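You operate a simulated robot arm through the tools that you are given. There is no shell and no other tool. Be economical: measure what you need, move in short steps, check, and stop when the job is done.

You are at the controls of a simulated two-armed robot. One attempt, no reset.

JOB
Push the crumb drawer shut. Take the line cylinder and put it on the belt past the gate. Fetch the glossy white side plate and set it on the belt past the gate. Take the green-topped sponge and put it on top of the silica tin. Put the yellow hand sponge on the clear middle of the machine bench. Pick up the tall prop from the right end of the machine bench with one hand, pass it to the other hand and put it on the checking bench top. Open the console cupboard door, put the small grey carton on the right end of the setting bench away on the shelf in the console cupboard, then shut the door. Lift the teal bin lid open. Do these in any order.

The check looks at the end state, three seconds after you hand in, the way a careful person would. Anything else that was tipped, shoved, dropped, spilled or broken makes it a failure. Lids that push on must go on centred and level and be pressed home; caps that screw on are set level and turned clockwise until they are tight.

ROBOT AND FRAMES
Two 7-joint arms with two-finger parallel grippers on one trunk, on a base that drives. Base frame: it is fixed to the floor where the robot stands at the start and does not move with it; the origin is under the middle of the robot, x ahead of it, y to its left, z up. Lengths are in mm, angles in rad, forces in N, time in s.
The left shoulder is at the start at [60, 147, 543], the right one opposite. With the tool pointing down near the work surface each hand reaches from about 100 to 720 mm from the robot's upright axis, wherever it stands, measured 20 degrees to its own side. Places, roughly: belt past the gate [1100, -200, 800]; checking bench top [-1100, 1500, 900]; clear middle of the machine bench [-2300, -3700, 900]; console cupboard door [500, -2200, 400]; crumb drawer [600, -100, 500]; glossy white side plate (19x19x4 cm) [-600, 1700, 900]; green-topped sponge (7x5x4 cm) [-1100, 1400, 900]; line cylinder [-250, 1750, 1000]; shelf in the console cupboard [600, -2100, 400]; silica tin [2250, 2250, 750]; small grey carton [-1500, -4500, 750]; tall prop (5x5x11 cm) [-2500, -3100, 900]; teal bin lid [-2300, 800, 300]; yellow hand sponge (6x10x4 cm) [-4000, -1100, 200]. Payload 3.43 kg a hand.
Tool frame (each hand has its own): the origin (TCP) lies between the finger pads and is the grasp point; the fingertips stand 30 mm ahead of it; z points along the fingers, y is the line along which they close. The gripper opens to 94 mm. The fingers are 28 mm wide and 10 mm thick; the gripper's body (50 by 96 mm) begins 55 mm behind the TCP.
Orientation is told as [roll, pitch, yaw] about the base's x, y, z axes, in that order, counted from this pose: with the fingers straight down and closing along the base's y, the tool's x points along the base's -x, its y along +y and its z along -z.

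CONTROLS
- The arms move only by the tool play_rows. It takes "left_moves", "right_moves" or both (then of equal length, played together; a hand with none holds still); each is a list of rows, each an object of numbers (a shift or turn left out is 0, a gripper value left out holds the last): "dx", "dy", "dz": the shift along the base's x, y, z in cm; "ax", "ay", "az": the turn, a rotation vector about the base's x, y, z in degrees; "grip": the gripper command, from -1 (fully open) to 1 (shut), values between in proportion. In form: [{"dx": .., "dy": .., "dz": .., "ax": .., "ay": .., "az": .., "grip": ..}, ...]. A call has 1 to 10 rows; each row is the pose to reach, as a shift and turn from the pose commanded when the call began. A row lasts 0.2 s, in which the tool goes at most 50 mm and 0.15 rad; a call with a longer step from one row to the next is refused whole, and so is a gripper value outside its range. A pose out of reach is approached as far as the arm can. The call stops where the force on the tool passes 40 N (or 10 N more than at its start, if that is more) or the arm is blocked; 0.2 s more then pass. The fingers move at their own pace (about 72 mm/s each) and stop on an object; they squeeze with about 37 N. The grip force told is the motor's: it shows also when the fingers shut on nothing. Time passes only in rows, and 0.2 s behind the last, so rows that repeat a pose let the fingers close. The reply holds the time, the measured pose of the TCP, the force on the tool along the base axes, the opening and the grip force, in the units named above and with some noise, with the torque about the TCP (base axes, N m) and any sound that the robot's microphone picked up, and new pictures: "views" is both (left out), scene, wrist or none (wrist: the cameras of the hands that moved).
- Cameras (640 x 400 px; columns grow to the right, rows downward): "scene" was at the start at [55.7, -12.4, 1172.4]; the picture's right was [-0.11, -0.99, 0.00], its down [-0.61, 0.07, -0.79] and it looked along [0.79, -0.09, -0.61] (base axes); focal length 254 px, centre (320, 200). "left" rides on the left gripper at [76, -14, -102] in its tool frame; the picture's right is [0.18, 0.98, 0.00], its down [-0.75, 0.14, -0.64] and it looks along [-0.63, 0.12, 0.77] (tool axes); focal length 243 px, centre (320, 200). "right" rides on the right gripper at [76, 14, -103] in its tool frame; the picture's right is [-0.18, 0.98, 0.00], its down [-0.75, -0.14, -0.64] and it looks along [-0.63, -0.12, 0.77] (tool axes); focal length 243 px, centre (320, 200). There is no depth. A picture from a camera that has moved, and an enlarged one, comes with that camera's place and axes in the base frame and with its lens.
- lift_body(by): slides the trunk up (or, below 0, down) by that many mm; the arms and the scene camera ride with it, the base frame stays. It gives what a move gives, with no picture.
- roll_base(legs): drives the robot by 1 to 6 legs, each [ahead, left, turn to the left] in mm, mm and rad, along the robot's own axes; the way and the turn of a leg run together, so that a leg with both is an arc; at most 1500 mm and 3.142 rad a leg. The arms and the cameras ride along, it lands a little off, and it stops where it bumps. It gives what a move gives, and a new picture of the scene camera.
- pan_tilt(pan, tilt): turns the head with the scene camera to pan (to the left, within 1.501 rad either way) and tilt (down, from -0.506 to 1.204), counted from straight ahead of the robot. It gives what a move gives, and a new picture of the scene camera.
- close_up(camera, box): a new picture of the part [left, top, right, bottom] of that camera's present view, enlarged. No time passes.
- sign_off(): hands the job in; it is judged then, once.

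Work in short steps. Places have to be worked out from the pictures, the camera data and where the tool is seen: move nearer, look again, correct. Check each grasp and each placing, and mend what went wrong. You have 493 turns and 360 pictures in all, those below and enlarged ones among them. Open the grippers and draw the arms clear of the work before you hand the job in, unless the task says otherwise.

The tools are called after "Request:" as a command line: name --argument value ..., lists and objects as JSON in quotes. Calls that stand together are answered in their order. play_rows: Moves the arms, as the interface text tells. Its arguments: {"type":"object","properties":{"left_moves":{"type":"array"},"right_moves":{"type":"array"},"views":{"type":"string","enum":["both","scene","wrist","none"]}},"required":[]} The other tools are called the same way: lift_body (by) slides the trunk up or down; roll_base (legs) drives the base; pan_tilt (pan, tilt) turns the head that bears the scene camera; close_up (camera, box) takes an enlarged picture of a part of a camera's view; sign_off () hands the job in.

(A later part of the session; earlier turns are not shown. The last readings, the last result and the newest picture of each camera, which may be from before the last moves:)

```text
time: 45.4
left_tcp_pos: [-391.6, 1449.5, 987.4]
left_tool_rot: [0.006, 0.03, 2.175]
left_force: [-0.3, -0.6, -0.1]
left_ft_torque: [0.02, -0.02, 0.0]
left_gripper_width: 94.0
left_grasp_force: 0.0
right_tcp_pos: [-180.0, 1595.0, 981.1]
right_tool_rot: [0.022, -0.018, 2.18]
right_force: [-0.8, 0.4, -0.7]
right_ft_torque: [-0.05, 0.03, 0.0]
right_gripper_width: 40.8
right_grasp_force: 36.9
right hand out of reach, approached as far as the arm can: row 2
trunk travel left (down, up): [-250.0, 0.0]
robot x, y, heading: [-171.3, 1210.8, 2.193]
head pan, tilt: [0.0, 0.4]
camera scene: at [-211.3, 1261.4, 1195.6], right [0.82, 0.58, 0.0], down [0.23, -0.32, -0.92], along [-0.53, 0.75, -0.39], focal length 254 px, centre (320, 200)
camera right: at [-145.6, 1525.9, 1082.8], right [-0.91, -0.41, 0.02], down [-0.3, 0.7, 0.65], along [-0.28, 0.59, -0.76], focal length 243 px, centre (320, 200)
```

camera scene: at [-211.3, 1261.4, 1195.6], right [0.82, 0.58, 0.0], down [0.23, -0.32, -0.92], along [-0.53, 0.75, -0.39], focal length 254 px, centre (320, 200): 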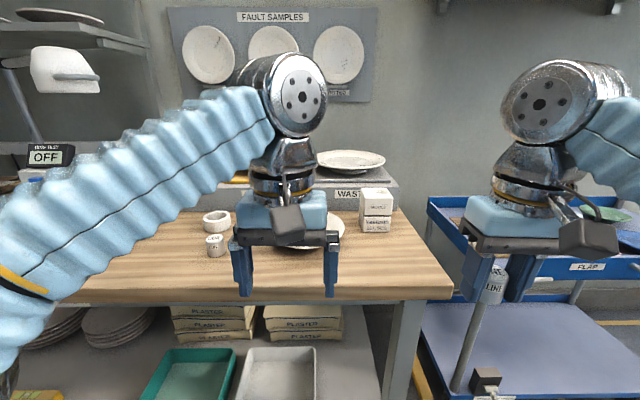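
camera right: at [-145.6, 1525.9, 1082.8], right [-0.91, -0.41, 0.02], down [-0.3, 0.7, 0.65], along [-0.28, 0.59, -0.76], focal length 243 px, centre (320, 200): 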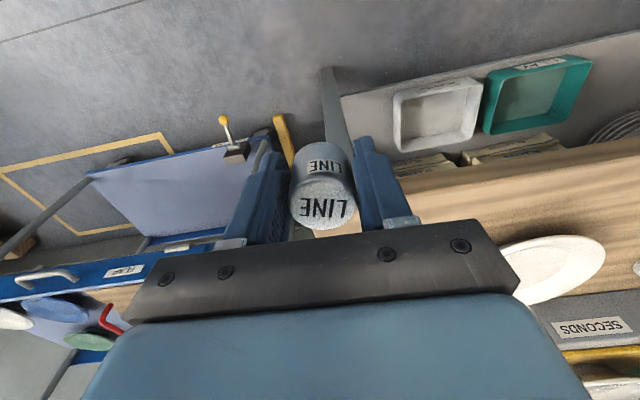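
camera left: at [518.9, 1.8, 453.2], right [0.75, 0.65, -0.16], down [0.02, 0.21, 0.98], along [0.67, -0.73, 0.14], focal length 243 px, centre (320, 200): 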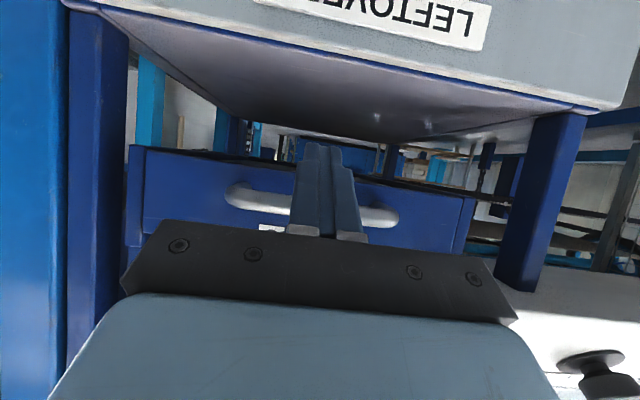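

Cylinder is secure. For the plate I'll grip the near rim with the left hand pitched ~33° below horizontal, fingers above and below the rim; I start rotating the hand in place.

Request:
play_rows --left_moves '[{"ax": 0.76, "ay": 4.42, "az": -5.84}, {"ax": 1.53, "ay": 8.84, "az": -11.7}, {"ax": 2.29, "ay": 13.3, "az": -17.5}, {"ax": 3.06, "ay": 17.7, "az": -23.4}, {"ax": 3.82, "ay": 22.1, "az": -29.2}, {"ax": 4.59, "ay": 26.5, "az": -35.1}, {"ax": 5.35, "ay": 30.95, "az": -40.9}]' --views "none"

Request:
play_rows --left_moves '[{"ax": 0.76, "ay": 4.42, "az": -5.84}, {"ax": 1.53, "ay": 8.84, "az": -11.7}, {"ax": 2.29, "ay": 13.3, "az": -17.5}, {"ax": 3.06, "ay": 17.7, "az": -23.4}, {"ax": 3.82, "ay": 22.1, "az": -29.2}, {"ax": 4.59, "ay": 26.5, "az": -35.1}, {"ax": 5.35, "ay": 30.95, "az": -40.9}]' --views "both"

```text
time: 47.0
left_tcp_pos: [-391.3, 1448.3, 986.7]
left_tool_rot: [0.502, -0.18, 1.404]
left_force: [0.7, 0.4, 0.1]
left_ft_torque: [-0.02, -0.02, 0.01]
left_gripper_width: 93.9
left_grasp_force: 0.0
right_tcp_pos: [-180.2, 1596.9, 981.8]
right_tool_rot: [0.021, -0.016, 2.181]
right_force: [-0.9, 0.2, -1.5]
right_ft_torque: [0.02, -0.03, 0.06]
right_gripper_width: 40.7
right_grasp_force: 36.8
trunk travel left (down, up): [-250.0, 0.0]
robot x, y, heading: [-171.9, 1214.1, 2.186]
head pan, tilt: [0.0, 0.4]
```

```text
time: 48.6
left_tcp_pos: [-391.3, 1448.7, 986.6]
left_tool_rot: [1.002, 0.025, 0.632]
left_force: [0.0, 0.5, 0.1]
left_ft_torque: [-0.02, -0.02, 0.06]
left_gripper_width: 93.9
left_grasp_force: 0.1
right_tcp_pos: [-179.1, 1596.7, 982.1]
right_tool_rot: [0.021, -0.017, 2.181]
right_force: [0.0, -0.5, -1.7]
right_ft_torque: [-0.03, -0.01, 0.02]
right_gripper_width: 40.8
right_grasp_force: 37.0
trunk travel left (down, up): [-250.0, 0.0]
robot x, y, heading: [-174.6, 1213.4, 2.188]
head pan, tilt: [0.0, 0.4]
camera scene: at [-211.0, 1261.2, 1195.6], right [0.82, 0.58, 0.0], down [0.22, -0.32, -0.92], along [-0.53, 0.75, -0.39], focal length 254 px, centre (320, 200)
camera left: at [-396.3, 1328.6, 1031.6], right [-0.45, 0.33, 0.83], down [0.89, 0.08, 0.45], along [0.08, 0.94, -0.33], focal length 243 px, centre (320, 200)
```

scene: 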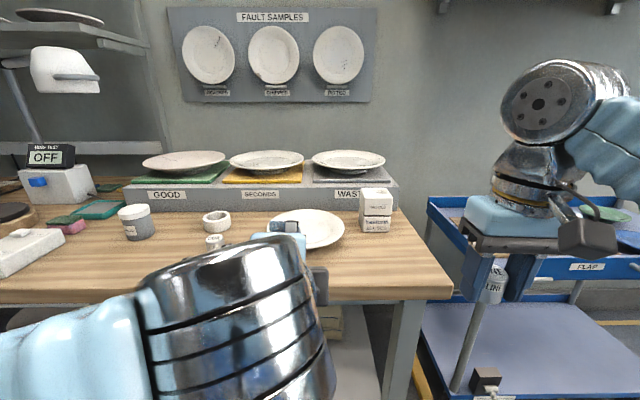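
left: 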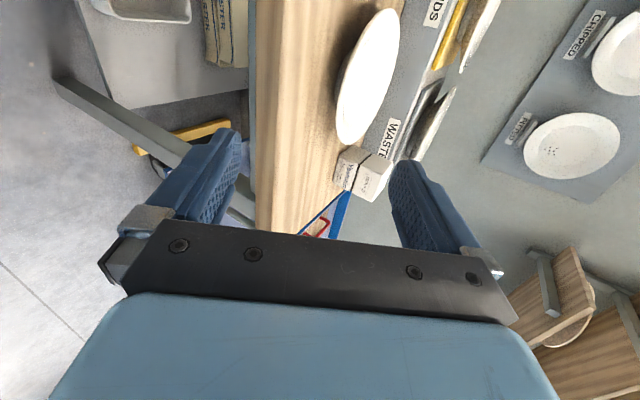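

Orientation achieved. I zoom on the plate in both views to locate its rim.

Request:
close_up --camera "scene" --box '[190, 190, 410, 300]'

Request:
close_up --camera "left" --box '[240, 0, 480, 170]'

```text
2.91 times, centred on (300, 245) of scene
camera zoom: at [-211.0, 1261.2, 1195.6], right [0.82, 0.58, 0.0], down [0.22, -0.32, -0.92], along [-0.53, 0.75, -0.39], focal length 739 px, centre (378, 69)
```

zoom: 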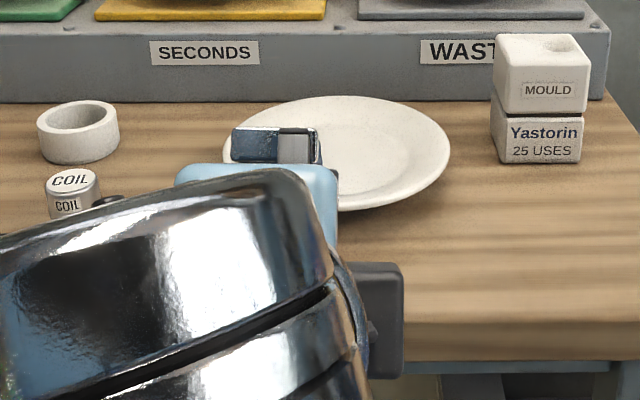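

```text
2.35 times, centred on (360, 85) of left
camera zoom: at [-396.3, 1328.6, 1031.6], right [-0.45, 0.33, 0.83], down [0.89, 0.08, 0.45], along [0.08, 0.94, -0.33], focal length 571 px, centre (226, 471)
```

zoom: 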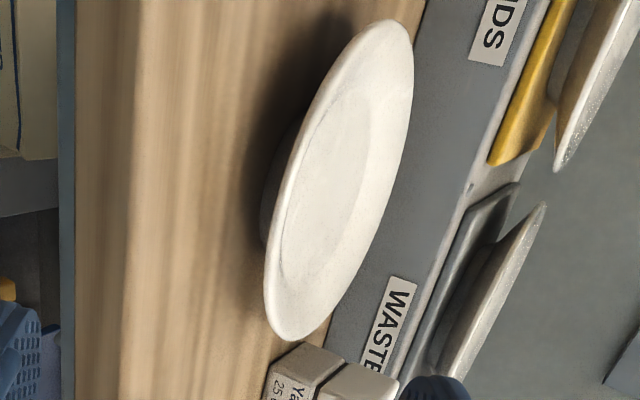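

Plate centre ≈ [-549, 1679], rim z≈896, near rim at ≈[-494, 1601]. I narrow the opening and move to a pre-grasp 70 mm back along the approach line.

Request:
play_rows --left_moves '[{"grip": 0.53}, {"dx": -2.2, "dy": 3.3, "dz": -1}, {"dx": -4.4, "dy": 6.6, "dz": -2.5}, {"dx": -6.5, "dy": 9.85, "dz": -4.9}, {"dx": -6.5, "dy": 9.85, "dz": -4.9}]' --views "both"

```text
time: 49.8
left_tcp_pos: [-457.5, 1549.6, 939.7]
left_tool_rot: [1.001, 0.023, 0.634]
left_force: [-0.1, 0.4, -0.3]
left_ft_torque: [0.04, 0.03, 0.0]
left_gripper_width: 22.2
left_grasp_force: 0.1
right_tcp_pos: [-179.6, 1596.7, 982.3]
right_tool_rot: [0.022, -0.016, 2.18]
right_force: [-0.6, 0.5, -1.9]
right_ft_torque: [-0.02, -0.03, 0.03]
right_gripper_width: 40.5
right_grasp_force: 37.6
trunk travel left (down, up): [-250.0, 0.0]
robot x, y, heading: [-171.3, 1213.5, 2.191]
head pan, tilt: [0.0, 0.4]
camera scene: at [-211.1, 1261.4, 1195.6], right [0.82, 0.58, 0.0], down [0.22, -0.32, -0.92], along [-0.53, 0.75, -0.39], focal length 254 px, centre (320, 200)
camera left: at [-462.2, 1428.6, 983.1], right [-0.45, 0.33, 0.83], down [0.89, 0.08, 0.45], along [0.08, 0.94, -0.33], focal length 243 px, centre (320, 200)
```

scene: 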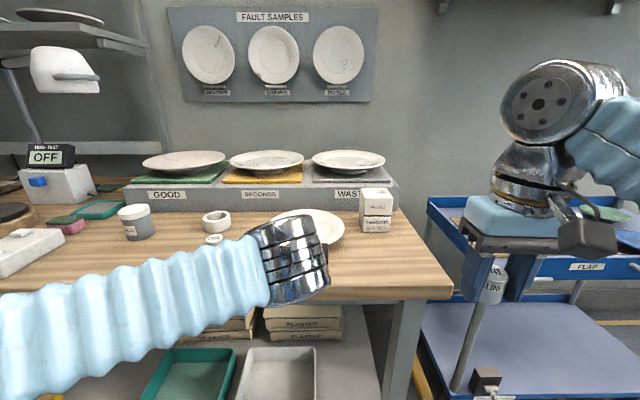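
left: 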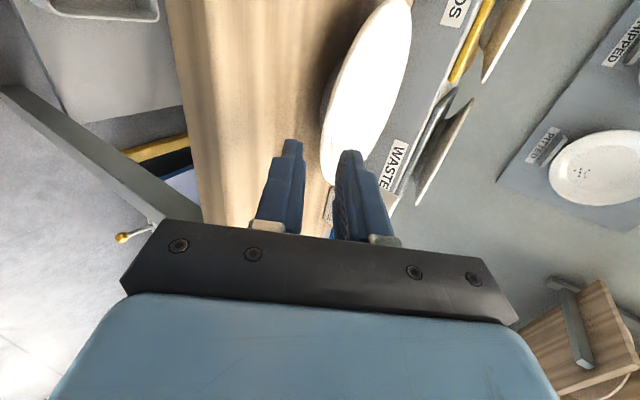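

I zoom the wrist view to check the gap's alignment with the rim.

Request:
close_up --camera "left" --box '[230, 0, 430, 240]'

```text
1.67 times, centred on (330, 120) of left
camera zoom: at [-462.2, 1428.6, 983.1], right [-0.45, 0.33, 0.83], down [0.89, 0.08, 0.45], along [0.08, 0.94, -0.33], focal length 404 px, centre (303, 333)
```

zoom: 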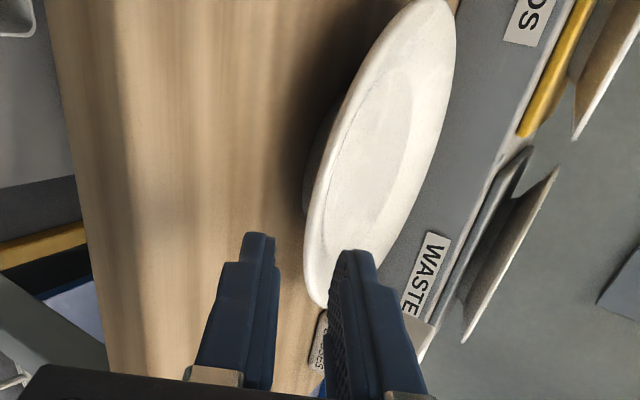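

Alignment predicted vs. seen matches within ~1 mm. I advance along the slope to straddle the rim.

Request:
play_rows --left_moves '[{"dx": -1.0, "dy": 1.4, "dz": -1.1}, {"dx": -2.0, "dy": 2.8, "dz": -2.2}, {"dx": -2.6, "dy": 3.7, "dz": -3.0}, {"dx": -3.25, "dy": 4.6, "dz": -3.8}]' --views "wrist"

Request:
close_up --camera "left" --box '[230, 0, 430, 240]'

```text
time: 50.8
left_tcp_pos: [-489.4, 1593.8, 899.6]
left_tool_rot: [1.002, 0.023, 0.632]
left_force: [0.9, 0.2, 3.9]
left_ft_torque: [0.03, 0.07, -0.07]
left_gripper_width: 23.9
left_grasp_force: 1.8
right_tcp_pos: [-180.3, 1597.2, 981.7]
right_tool_rot: [0.022, -0.016, 2.179]
right_force: [1.2, 0.1, -0.1]
right_ft_torque: [0.01, -0.05, 0.03]
right_gripper_width: 40.9
right_grasp_force: 36.8
trunk travel left (down, up): [-250.0, 0.0]
robot x, y, heading: [-174.4, 1212.1, 2.187]
head pan, tilt: [0.0, 0.4]
camera left: at [-494.6, 1473.6, 944.0], right [-0.45, 0.33, 0.83], down [0.89, 0.08, 0.45], along [0.08, 0.94, -0.33], focal length 243 px, centre (320, 200)
```

left: 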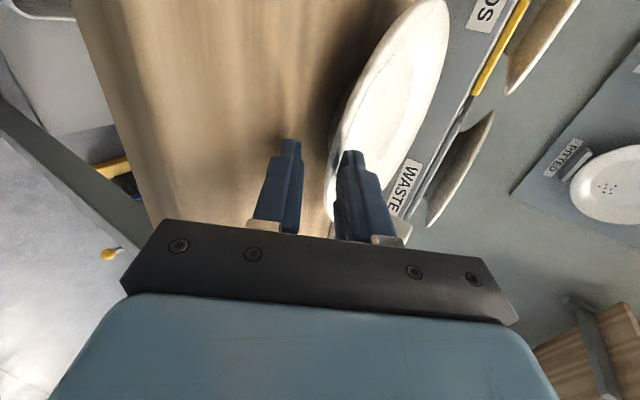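

```text
1.67 times, centred on (330, 120) of left
camera zoom: at [-494.6, 1473.6, 944.0], right [-0.45, 0.33, 0.83], down [0.89, 0.08, 0.45], along [0.08, 0.94, -0.33], focal length 404 px, centre (303, 333)
```

zoom: 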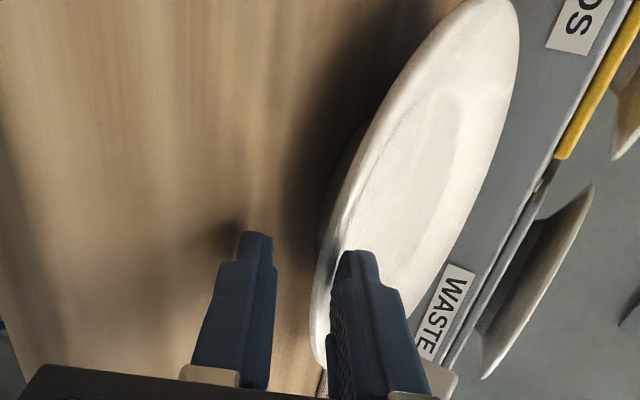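

The upper finger is just touching the plate, so I raise ~5 mm perpendicular to the rim, then close.

Request:
play_rows --left_moves '[{"dx": -0.1, "dy": 0.15, "dz": 0.5, "grip": 0.53}, {"dx": -0.1, "dy": 0.15, "dz": 0.5, "grip": 0.53}]' --views "none"

Request:
play_rows --left_moves '[{"grip": 0.7}, {"grip": 0.85}, {"grip": 1}, {"grip": 1}]' --views "both"

Request:
close_up --camera "left" --box '[230, 0, 430, 240]'

```text
time: 51.4
left_tcp_pos: [-489.4, 1596.2, 904.3]
left_tool_rot: [0.998, 0.021, 0.634]
left_force: [-1.7, 1.8, 1.8]
left_ft_torque: [0.08, 0.04, 0.07]
left_gripper_width: 23.5
left_grasp_force: 1.4
right_tcp_pos: [-180.1, 1596.0, 980.7]
right_tool_rot: [0.021, -0.017, 2.18]
right_force: [-0.3, 0.0, -1.5]
right_ft_torque: [-0.01, -0.01, -0.01]
right_gripper_width: 40.7
right_grasp_force: 36.7
trunk travel left (down, up): [-250.0, 0.0]
robot x, y, heading: [-171.1, 1213.0, 2.19]
head pan, tilt: [0.0, 0.4]
```

```text
time: 52.4
left_tcp_pos: [-488.8, 1594.3, 902.9]
left_tool_rot: [1.001, 0.023, 0.634]
left_force: [-0.2, -0.1, 0.3]
left_ft_torque: [0.02, 0.04, 0.04]
left_gripper_width: 0.0
left_grasp_force: 32.7
right_tcp_pos: [-179.1, 1595.8, 980.8]
right_tool_rot: [0.02, -0.015, 2.179]
right_force: [0.2, 0.6, -0.9]
right_ft_torque: [-0.02, -0.02, -0.03]
right_gripper_width: 40.6
right_grasp_force: 37.7
trunk travel left (down, up): [-250.0, 0.0]
robot x, y, heading: [-175.3, 1212.5, 2.183]
head pan, tilt: [0.0, 0.4]
camera scene: at [-211.0, 1261.2, 1195.6], right [0.82, 0.58, 0.0], down [0.22, -0.32, -0.92], along [-0.53, 0.75, -0.39], focal length 254 px, centre (320, 200)
camera left: at [-494.9, 1475.1, 948.3], right [-0.45, 0.33, 0.83], down [0.89, 0.08, 0.45], along [0.08, 0.94, -0.33], focal length 243 px, centre (320, 200)
```

scene: 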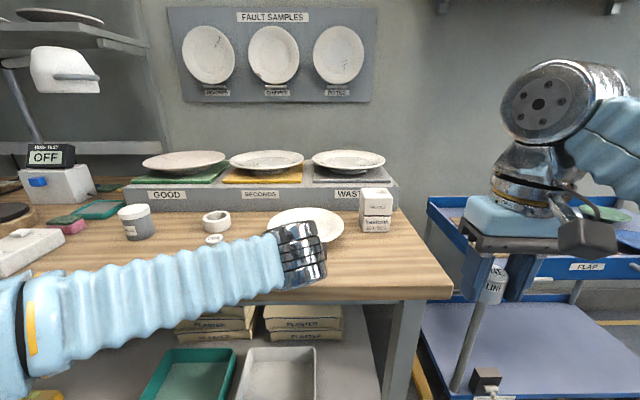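
left: 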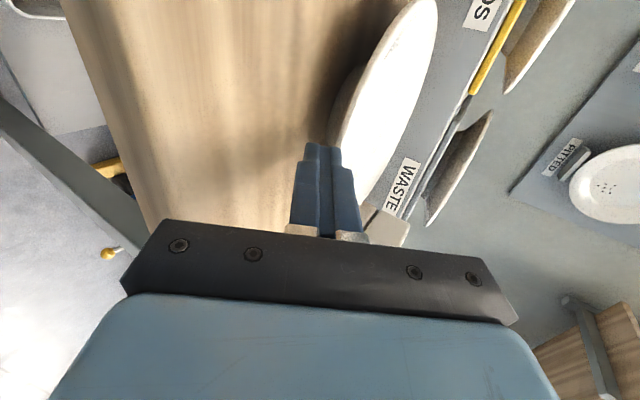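

```text
1.67 times, centred on (330, 120) of left
camera zoom: at [-494.9, 1475.1, 948.3], right [-0.45, 0.33, 0.83], down [0.89, 0.08, 0.45], along [0.08, 0.94, -0.33], focal length 404 px, centre (303, 333)
```

zoom: 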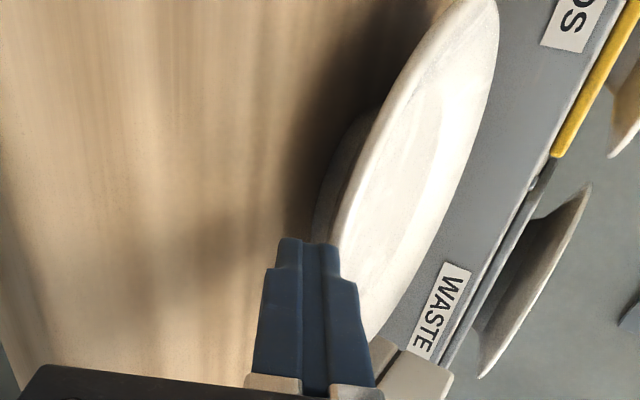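

Fingers closed on nothing. I back out 70 mm and check where the plate is.

Request:
play_rows --left_moves '[{"dx": 1.2, "dy": -1.7, "dz": 1.35}, {"dx": 2.4, "dy": -3.4, "dz": 2.7}, {"dx": 3.4, "dy": -4.8, "dz": 3.8}, {"dx": 5.4, "dy": -7.8, "dz": 6, "grip": 0.5}, {"dx": 7.4, "dy": -10.8, "dz": 6, "grip": 0.5}]' --views "both"

Request:
close_up --camera "scene" --box '[190, 190, 410, 300]'

Request:
close_up --camera "left" --box '[230, 0, 430, 240]'

```text
time: 53.6
left_tcp_pos: [-415.8, 1485.8, 964.1]
left_tool_rot: [1.0, 0.023, 0.634]
left_force: [0.3, 0.5, -0.8]
left_ft_torque: [0.0, -0.01, -0.02]
left_gripper_width: 23.5
left_grasp_force: 0.0
right_tcp_pos: [-179.9, 1597.2, 981.4]
right_tool_rot: [0.021, -0.019, 2.178]
right_force: [-0.5, 0.2, -0.1]
right_ft_torque: [-0.04, -0.02, 0.01]
right_gripper_width: 40.9
right_grasp_force: 36.8
trunk travel left (down, up): [-250.0, 0.0]
robot x, y, heading: [-173.8, 1213.4, 2.182]
head pan, tilt: [0.0, 0.4]
camera scene: at [-211.1, 1261.3, 1195.6], right [0.82, 0.58, 0.0], down [0.22, -0.32, -0.92], along [-0.53, 0.75, -0.39], focal length 254 px, centre (320, 200)
camera left: at [-421.1, 1365.8, 1008.3], right [-0.45, 0.33, 0.83], down [0.89, 0.08, 0.45], along [0.08, 0.94, -0.33], focal length 243 px, centre (320, 200)
```

scene: 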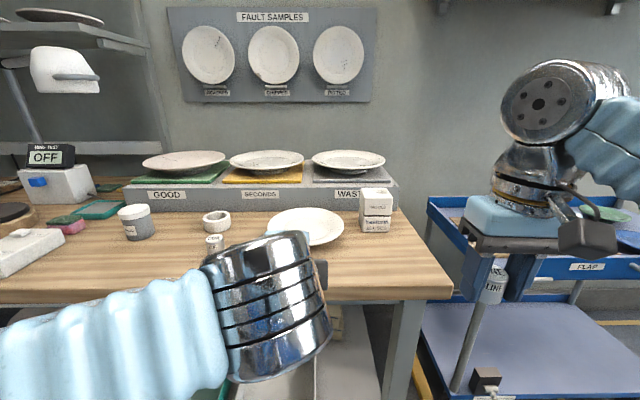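
left: 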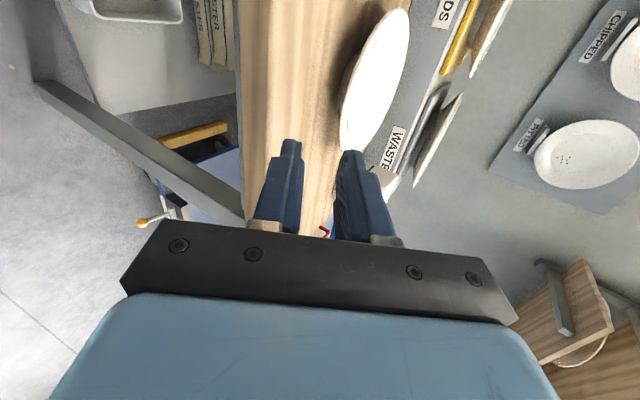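

```text
2.91 times, centred on (300, 245) of scene
camera zoom: at [-211.1, 1261.3, 1195.6], right [0.82, 0.58, 0.0], down [0.22, -0.32, -0.92], along [-0.53, 0.75, -0.39], focal length 739 px, centre (378, 69)
```

zoom: 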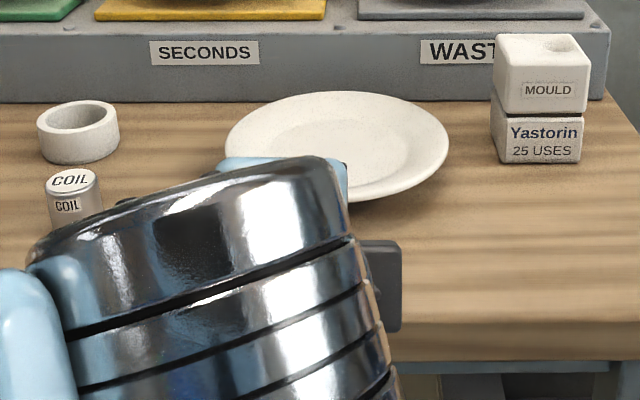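

```text
1.67 times, centred on (330, 120) of left
camera zoom: at [-421.1, 1365.8, 1008.3], right [-0.45, 0.33, 0.83], down [0.89, 0.08, 0.45], along [0.08, 0.94, -0.33], focal length 404 px, centre (303, 333)
```

zoom: 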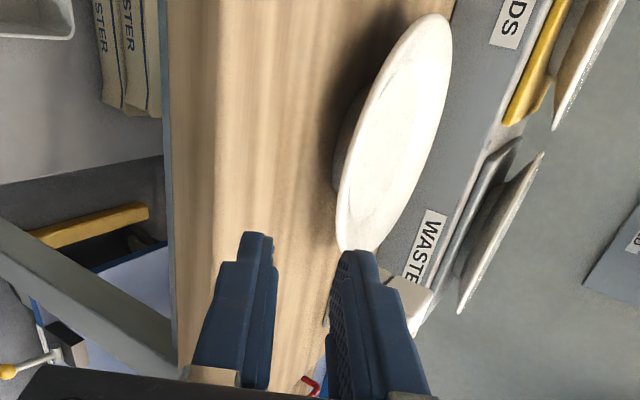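

The plate only slid ~1 cm; now centred near [-556, 1689]. I'll retry with a wider gap biased above the rim and deeper overlap, then close while lowering.

Request:
play_rows --left_moves '[{"dx": -2.0, "dy": 3.0, "dz": -0.9, "grip": 0.234}, {"dx": -4.0, "dy": 6.0, "dz": -1.8}, {"dx": -5.96, "dy": 8.9, "dz": -2.75}, {"dx": -7.0, "dy": 10.4, "dz": -3.9}, {"dx": -8.0, "dy": 11.9, "dz": -5.1}, {"dx": -9.1, "dy": 13.36, "dz": -6.3}]' --views "wrist"

Request:
close_up --camera "left" --box '[230, 0, 430, 240]'

```text
time: 55.0
left_tcp_pos: [-508.7, 1620.3, 901.6]
left_tool_rot: [1.001, 0.024, 0.634]
left_force: [-0.8, -0.8, -0.3]
left_ft_torque: [0.01, -0.01, -0.01]
left_gripper_width: 36.0
left_grasp_force: 0.2
right_tcp_pos: [-179.2, 1596.0, 982.1]
right_tool_rot: [0.02, -0.017, 2.179]
right_force: [-0.2, -0.8, -0.2]
right_ft_torque: [0.0, 0.0, 0.01]
right_gripper_width: 40.4
right_grasp_force: 37.2
trunk travel left (down, up): [-250.0, 0.0]
robot x, y, heading: [-175.7, 1212.9, 2.188]
head pan, tilt: [0.0, 0.4]
camera left: at [-513.8, 1500.6, 946.8], right [-0.45, 0.33, 0.83], down [0.89, 0.08, 0.45], along [0.08, 0.94, -0.33], focal length 243 px, centre (320, 200)
```

left: 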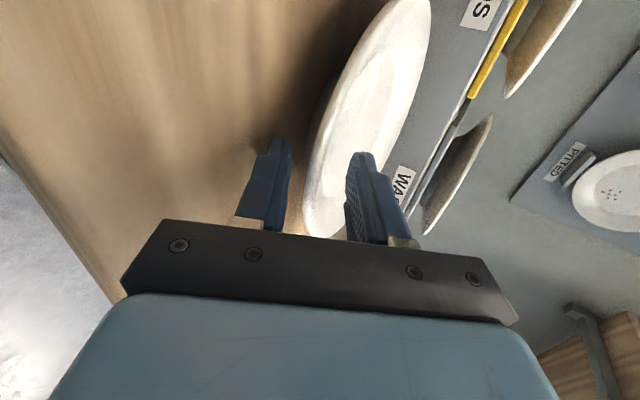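

```text
1.67 times, centred on (330, 120) of left
camera zoom: at [-513.8, 1500.6, 946.8], right [-0.45, 0.33, 0.83], down [0.89, 0.08, 0.45], along [0.08, 0.94, -0.33], focal length 404 px, centre (303, 333)
```

zoom: 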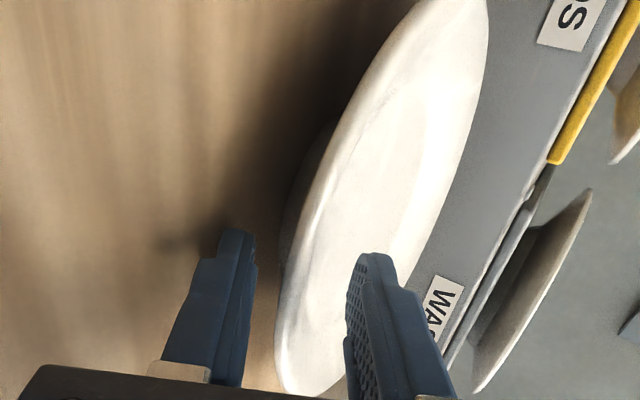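

The rim sits well inside the gap with no contact. Closing while shifting down toward the rim plane.

Request:
play_rows --left_moves '[{"dx": 0.09, "dy": -0.13, "dz": -0.25, "grip": 0.4}, {"dx": 0.18, "dy": -0.26, "dz": -0.5, "grip": 0.55}, {"dx": 0.22, "dy": -0.32, "dz": -0.6, "grip": 0.7}, {"dx": 0.22, "dy": -0.32, "dz": -0.6, "grip": 1}, {"dx": 0.22, "dy": -0.32, "dz": -0.6, "grip": 1}]' --views "wrist"

Request:
close_up --camera "left" --box '[230, 0, 430, 240]'

```text
time: 56.2
left_tcp_pos: [-506.6, 1617.7, 898.9]
left_tool_rot: [1.006, 0.022, 0.634]
left_force: [-6.0, 6.7, 22.8]
left_ft_torque: [0.96, 1.16, -0.04]
left_gripper_width: 12.6
left_grasp_force: 37.2
right_tcp_pos: [-180.3, 1595.7, 981.7]
right_tool_rot: [0.021, -0.017, 2.179]
right_force: [-0.6, 0.5, -1.3]
right_ft_torque: [0.0, -0.02, -0.02]
right_gripper_width: 40.6
right_grasp_force: 36.7
trunk travel left (down, up): [-250.0, 0.0]
robot x, y, heading: [-174.9, 1216.5, 2.188]
head pan, tilt: [0.0, 0.4]
camera left: at [-510.8, 1496.7, 942.5], right [-0.44, 0.33, 0.83], down [0.89, 0.08, 0.45], along [0.08, 0.94, -0.32], focal length 243 px, centre (320, 200)
```

left: 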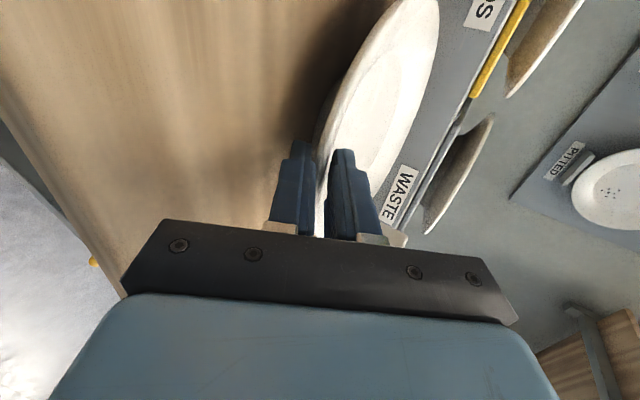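

```text
1.67 times, centred on (330, 120) of left
camera zoom: at [-510.8, 1496.7, 942.5], right [-0.44, 0.33, 0.83], down [0.89, 0.08, 0.45], along [0.08, 0.94, -0.32], focal length 404 px, centre (303, 333)
```

zoom: 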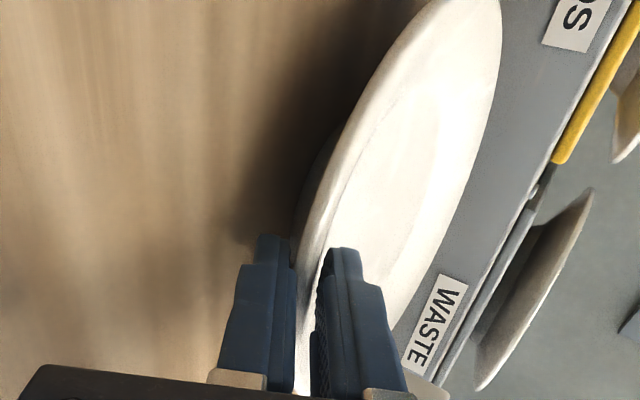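

Rim gripped (12.6 mm). Lift straight up and check.

Request:
play_rows --left_moves '[{"dz": 1}, {"dz": 2.5}, {"dz": 4.5}, {"dz": 6.5}, {"dz": 6.5}]' --views "both"

```text
time: 57.4
left_tcp_pos: [-503.9, 1616.5, 961.9]
left_tool_rot: [1.001, 0.023, 0.632]
left_force: [0.7, 0.9, -3.9]
left_ft_torque: [-0.26, -0.17, -0.02]
left_gripper_width: 8.4
left_grasp_force: 37.4
right_tcp_pos: [-180.3, 1595.5, 980.6]
right_tool_rot: [0.019, -0.019, 2.18]
right_force: [0.2, 0.7, -1.1]
right_ft_torque: [-0.01, 0.0, -0.02]
right_gripper_width: 40.5
right_grasp_force: 37.4
trunk travel left (down, up): [-250.0, 0.0]
robot x, y, heading: [-174.1, 1210.8, 2.188]
head pan, tilt: [0.0, 0.4]
camera scene: at [-211.1, 1261.3, 1195.6], right [0.82, 0.58, 0.0], down [0.23, -0.32, -0.92], along [-0.53, 0.75, -0.39], focal length 254 px, centre (320, 200)
camera left: at [-508.7, 1496.9, 1006.1], right [-0.45, 0.33, 0.83], down [0.89, 0.08, 0.45], along [0.08, 0.94, -0.33], focal length 243 px, centre (320, 200)
```

scene: 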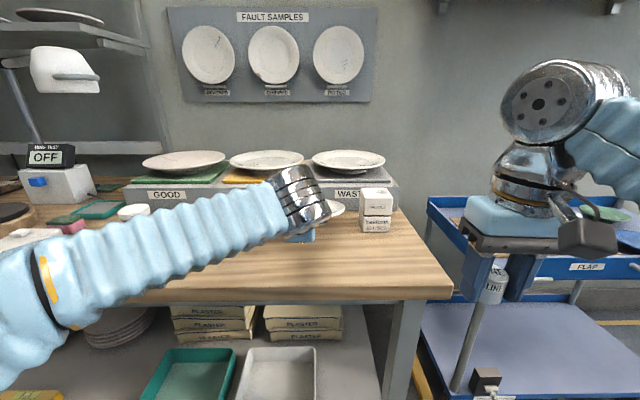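
left: 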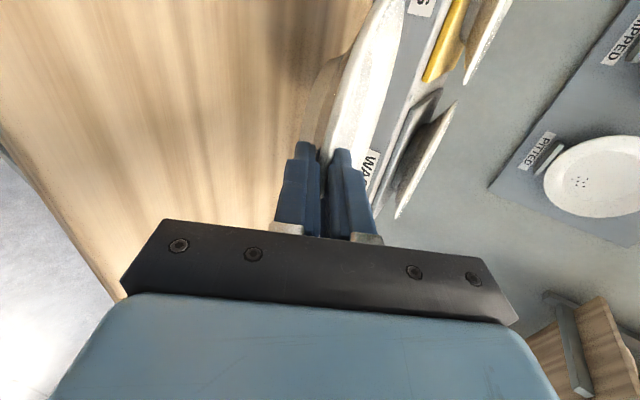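

The plate is up (≈0.35 kg) but seems to droop a bit. I lift a little more and back the base away for a clear look.

Request:
play_rows --left_moves '[{"dz": 1.5}, {"dz": 3}]' --views "none"

Request:
roll_base --legs '[[-350, 0, 0]]'

Request:
close_up --camera "left" --box '[200, 0, 520, 240]'

```text
time: 58.0
left_tcp_pos: [-504.2, 1615.7, 991.0]
left_tool_rot: [1.0, 0.024, 0.634]
left_force: [0.2, 0.2, -2.9]
left_ft_torque: [-0.26, -0.18, 0.01]
left_gripper_width: 8.5
left_grasp_force: 37.2
right_tcp_pos: [-180.7, 1596.1, 981.9]
right_tool_rot: [0.022, -0.017, 2.179]
right_force: [-0.5, 0.0, -0.6]
right_ft_torque: [-0.02, -0.05, 0.01]
right_gripper_width: 40.8
right_grasp_force: 37.1
trunk travel left (down, up): [-250.0, 0.0]
robot x, y, heading: [-175.7, 1212.2, 2.188]
head pan, tilt: [0.0, 0.4]
```

```text
time: 60.3
left_tcp_pos: [-300.3, 1330.1, 991.3]
left_tool_rot: [0.999, 0.023, 0.632]
left_force: [-0.4, 0.2, -4.0]
left_ft_torque: [-0.3, -0.18, -0.02]
left_gripper_width: 8.6
left_grasp_force: 37.0
right_tcp_pos: [22.9, 1310.3, 980.4]
right_tool_rot: [0.02, -0.018, 2.176]
right_force: [0.1, 0.4, -0.2]
right_ft_torque: [-0.02, -0.01, 0.01]
right_gripper_width: 40.6
right_grasp_force: 37.3
trunk travel left (down, up): [-250.0, 0.0]
robot x, y, heading: [27.1, 925.8, 2.184]
head pan, tilt: [0.0, 0.4]
camera scene: at [-8.6, 974.8, 1195.6], right [0.82, 0.58, 0.0], down [0.22, -0.32, -0.92], along [-0.53, 0.75, -0.39], focal length 254 px, centre (320, 200)
```

scene: 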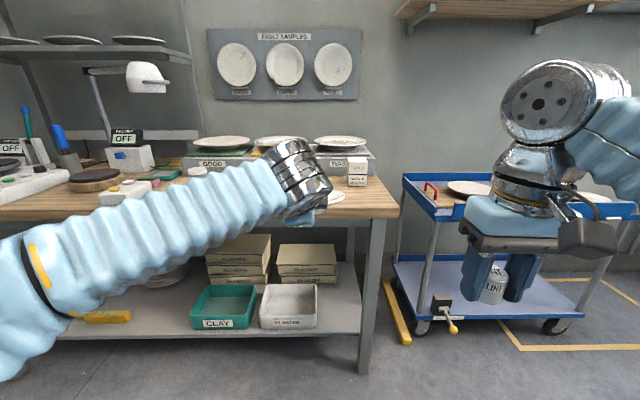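

```text
1.67 times, centred on (360, 120) of left
camera zoom: at [-306.1, 1210.7, 1036.1], right [-0.45, 0.33, 0.83], down [0.89, 0.08, 0.45], along [0.08, 0.94, -0.33], focal length 404 px, centre (253, 333)
```

zoom: 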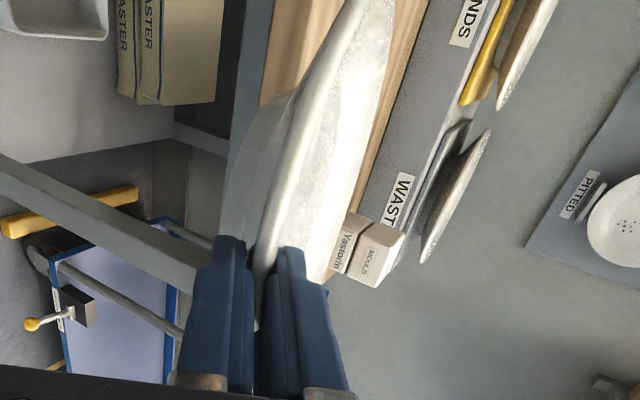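

I need a clearer look at the plate's attitude: back off further and lower the left hand so the head camera can look over the wrist.

Request:
roll_base --legs '[[-200, 0, 0]]'

Request:
play_rows --left_moves '[{"dz": -5}, {"dz": -10}, {"dz": -15}, {"dz": -20}]' --views "scene"

```text
time: 61.9
left_tcp_pos: [-185.8, 1165.8, 991.6]
left_tool_rot: [1.001, 0.023, 0.634]
left_force: [0.8, -0.8, -3.8]
left_ft_torque: [-0.26, -0.21, -0.01]
left_gripper_width: 8.3
left_grasp_force: 37.3
right_tcp_pos: [139.0, 1145.3, 980.6]
right_tool_rot: [0.022, -0.018, 2.179]
right_force: [-0.1, 0.3, -1.1]
right_ft_torque: [-0.02, 0.0, 0.0]
right_gripper_width: 40.5
right_grasp_force: 37.3
trunk travel left (down, up): [-250.0, 0.0]
robot x, y, heading: [141.1, 763.8, 2.19]
head pan, tilt: [0.0, 0.4]
camera scene: at [107.1, 810.7, 1195.6], right [0.82, 0.58, 0.0], down [0.22, -0.32, -0.92], along [-0.53, 0.75, -0.39], focal length 254 px, centre (320, 200)
```

scene: 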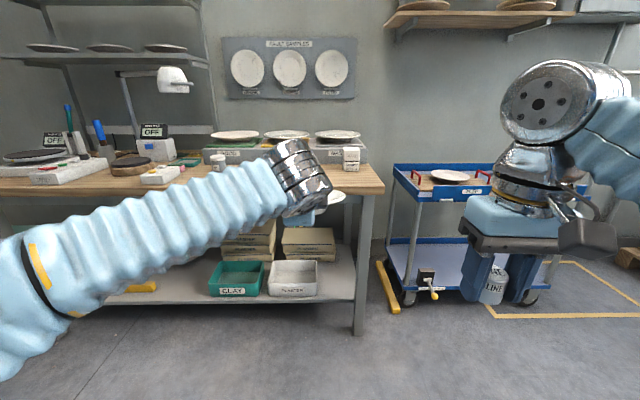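

```text
time: 62.9
left_tcp_pos: [-183.6, 1163.3, 789.2]
left_tool_rot: [1.0, 0.023, 0.631]
left_force: [0.0, 0.3, -3.2]
left_ft_torque: [-0.28, -0.18, 0.03]
left_gripper_width: 8.5
left_grasp_force: 37.7
right_tcp_pos: [138.6, 1146.1, 980.9]
right_tool_rot: [0.02, -0.017, 2.179]
right_force: [-0.5, -0.4, -1.9]
right_ft_torque: [0.0, 0.01, 0.01]
right_gripper_width: 40.3
right_grasp_force: 37.2
trunk travel left (down, up): [-250.0, 0.0]
robot x, y, heading: [144.5, 760.3, 2.183]
head pan, tilt: [0.0, 0.4]
camera scene: at [107.3, 810.4, 1195.6], right [0.82, 0.58, 0.0], down [0.22, -0.32, -0.92], along [-0.53, 0.75, -0.39], focal length 254 px, centre (320, 200)
```

scene: 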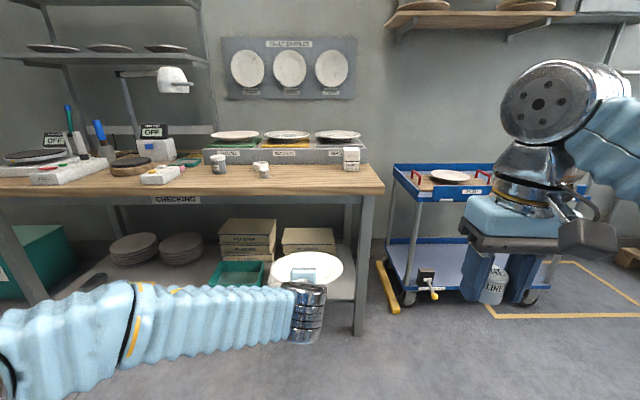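

Request:
close_up --camera "scene" --box '[240, 230, 370, 310]'

```text
4.92 times, centred on (305, 270) of scene
camera zoom: at [107.3, 810.4, 1195.6], right [0.82, 0.58, 0.0], down [0.22, -0.32, -0.92], along [-0.53, 0.75, -0.39], focal length 1251 px, centre (394, -145)
```

zoom: 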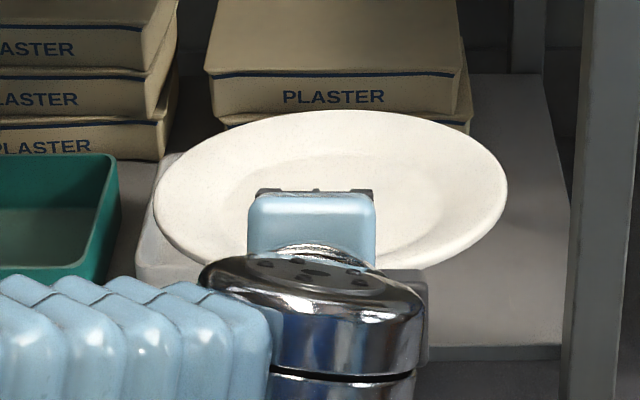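

The plate's roll is fine but its far side hangs ~11° low; I pitch the left hand up 11° and raise it again for the drive.

Request:
play_rows --left_moves '[{"ax": 4.5, "ay": 3.17, "dz": 3}, {"ax": 9, "ay": 6.35, "dz": 7}, {"ax": 9, "ay": 6.35, "dz": 11}]' --views "scene"

Request:
close_up --camera "scene" --box '[230, 170, 400, 290]'

```text
time: 63.7
left_tcp_pos: [-184.7, 1167.3, 899.8]
left_tool_rot: [1.191, 0.021, 0.637]
left_force: [-0.4, 0.5, -3.3]
left_ft_torque: [-0.3, -0.19, -0.01]
left_gripper_width: 8.5
left_grasp_force: 36.9
right_tcp_pos: [138.0, 1146.1, 980.9]
right_tool_rot: [0.021, -0.017, 2.179]
right_force: [0.1, 0.0, -0.8]
right_ft_torque: [-0.04, 0.02, -0.02]
right_gripper_width: 40.8
right_grasp_force: 36.9
trunk travel left (down, up): [-250.0, 0.0]
robot x, y, heading: [145.4, 764.0, 2.181]
head pan, tilt: [0.0, 0.4]
camera scene: at [107.2, 810.6, 1195.5], right [0.82, 0.58, 0.0], down [0.22, -0.32, -0.92], along [-0.53, 0.75, -0.39], focal length 254 px, centre (320, 200)
```

scene: 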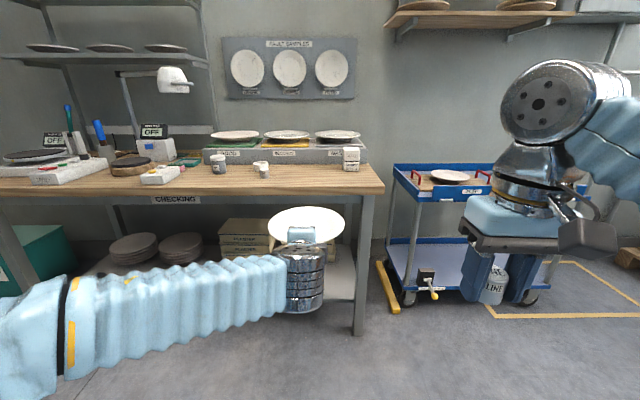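

```text
3.33 times, centred on (315, 230) of scene
camera zoom: at [107.2, 810.6, 1195.5], right [0.82, 0.58, 0.0], down [0.22, -0.32, -0.92], along [-0.53, 0.75, -0.39], focal length 847 px, centre (337, 100)
```

zoom: 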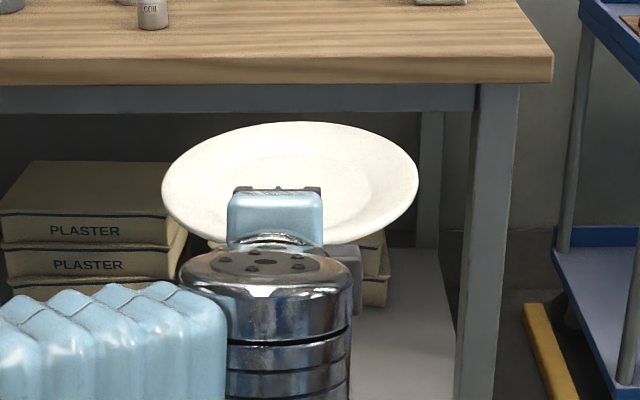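

The plate is now level. Raise it and turn round toward the belt.

Request:
play_rows --left_moves '[{"dz": 4}, {"dz": 8}]' --views "none"

Request:
roll_base --legs '[[0, 0, -1.57], [0, 0, -1.56]]'

```text
time: 64.3
left_tcp_pos: [-187.2, 1167.0, 980.9]
left_tool_rot: [1.192, 0.019, 0.639]
left_force: [-0.3, 0.2, -2.7]
left_ft_torque: [-0.27, -0.24, -0.04]
left_gripper_width: 8.5
left_grasp_force: 36.5
right_tcp_pos: [138.7, 1144.9, 980.7]
right_tool_rot: [0.021, -0.017, 2.178]
right_force: [0.2, -0.2, -1.8]
right_ft_torque: [-0.04, 0.01, 0.0]
right_gripper_width: 40.7
right_grasp_force: 36.7
trunk travel left (down, up): [-250.0, 0.0]
robot x, y, heading: [144.6, 762.5, 2.187]
head pan, tilt: [0.0, 0.4]
```

```text
time: 72.3
left_tcp_pos: [477.5, 359.4, 981.2]
left_tool_rot: [1.191, 0.019, -2.498]
left_force: [0.7, -0.9, -4.2]
left_ft_torque: [0.29, 0.21, -0.02]
left_gripper_width: 8.5
left_grasp_force: 36.9
right_tcp_pos: [151.3, 377.2, 981.2]
right_tool_rot: [0.02, -0.018, -0.956]
right_force: [-0.7, -0.3, -0.7]
right_ft_torque: [-0.02, -0.04, -0.01]
right_gripper_width: 40.6
right_grasp_force: 36.8
trunk travel left (down, up): [-250.0, 0.0]
robot x, y, heading: [149.2, 759.0, -0.948]
head pan, tilt: [0.0, 0.4]
camera scene: at [180.2, 707.8, 1195.6], right [-0.81, -0.58, 0.0], down [-0.23, 0.32, -0.92], along [0.54, -0.75, -0.39], focal length 254 px, centre (320, 200)
```

scene: 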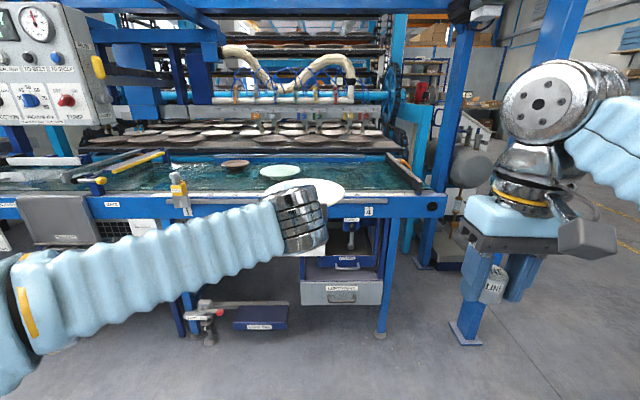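

There's a small label at the left of the belt; I zoom in to read it.

Request:
close_up --camera "scene" --box '[0, 140, 220, 270]'

Request:
close_up --camera "scene" --box '[180, 140, 450, 310]'

```text
2.91 times, centred on (110, 205) of scene
camera zoom: at [180.2, 707.8, 1195.6], right [-0.81, -0.58, 0.0], down [-0.23, 0.32, -0.92], along [0.54, -0.75, -0.39], focal length 739 px, centre (931, 186)
```

zoom: 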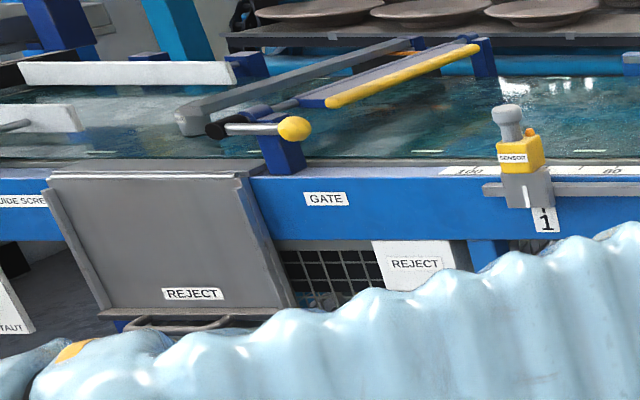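

```text
2.35 times, centred on (315, 225) of scene
camera zoom: at [180.2, 707.8, 1195.6], right [-0.81, -0.58, 0.0], down [-0.23, 0.32, -0.92], along [0.54, -0.75, -0.39], focal length 598 px, centre (332, 141)
```

zoom: 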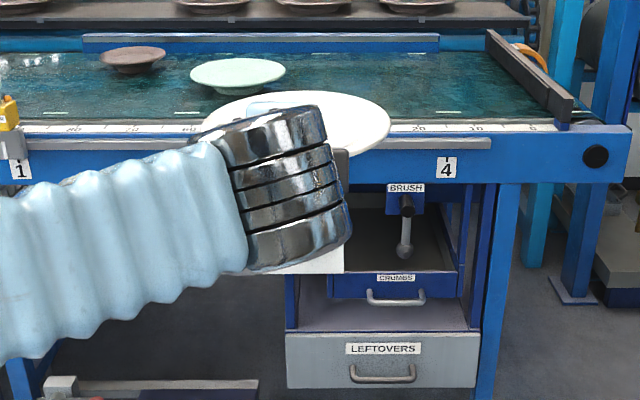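

The gate is at the left (ruler ≈115), so the whole ruler 0–110 stretch is "past the gate". I drive toward the belt.

Request:
roll_base --legs '[[0, -158, 0], [450, 0, 0]]'

Request:
close_up --camera "right" --box '[0, 0, 640, 400]'

```text
time: 76.1
left_tcp_pos: [610.9, -100.9, 982.1]
left_tool_rot: [1.192, 0.019, -2.501]
left_force: [-0.1, -0.7, -3.7]
left_ft_torque: [0.3, 0.24, 0.01]
left_gripper_width: 8.6
left_grasp_force: 37.4
right_tcp_pos: [285.7, -80.5, 981.0]
right_tool_rot: [0.02, -0.017, -0.958]
right_force: [0.7, 0.4, -0.8]
right_ft_torque: [0.02, 0.03, -0.03]
right_gripper_width: 40.6
right_grasp_force: 37.1
trunk travel left (down, up): [-250.0, 0.0]
robot x, y, heading: [279.4, 306.2, -0.947]
head pan, tilt: [0.0, 0.4]
camera scene: at [313.9, 249.8, 1195.6], right [-0.81, -0.58, 0.0], down [-0.23, 0.32, -0.92], along [0.54, -0.75, -0.39], focal length 254 px, centre (320, 200)
```

scene: 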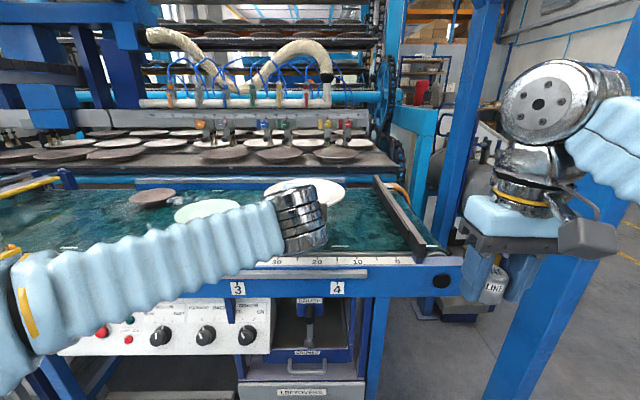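

```text
1.00 times, centred on (320, 200) of right (not enlarged: the box is as wide or as high as the picture)
camera zoom: at [249.6, -8.3, 1082.9], right [0.91, 0.41, 0.02], down [0.3, -0.7, 0.65], along [0.29, -0.59, -0.76], focal length 243 px, centre (320, 200)
```

zoom: 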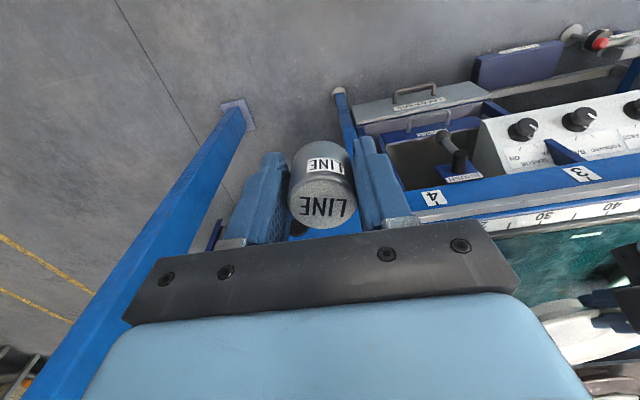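

Belt ruler plane is z≈811; my plate target is about [823, -311] (ruler 28). I drive 200 mm closer.

Request:
roll_base --legs '[[200, 30, 0]]'

```text
time: 77.7
left_tcp_pos: [749.9, -244.9, 981.4]
left_tool_rot: [1.192, 0.019, -2.501]
left_force: [0.0, -0.3, -3.8]
left_ft_torque: [0.3, 0.21, -0.01]
left_gripper_width: 8.4
left_grasp_force: 36.7
right_tcp_pos: [423.4, -225.3, 981.5]
right_tool_rot: [0.021, -0.018, -0.961]
right_force: [-0.3, 0.4, -1.1]
right_ft_torque: [-0.02, 0.03, 0.01]
right_gripper_width: 40.6
right_grasp_force: 36.4
trunk travel left (down, up): [-250.0, 0.0]
robot x, y, heading: [420.3, 159.9, -0.952]
head pan, tilt: [0.0, 0.4]
camera scene: at [453.3, 105.2, 1195.6], right [-0.82, -0.58, 0.0], down [-0.23, 0.32, -0.92], along [0.53, -0.75, -0.39], focal length 254 px, centre (320, 200)
```

scene: 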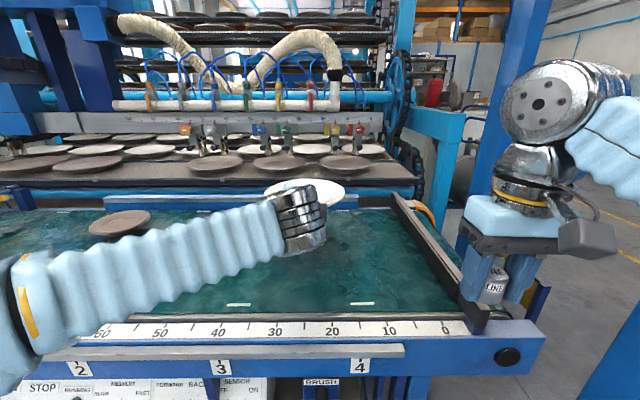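

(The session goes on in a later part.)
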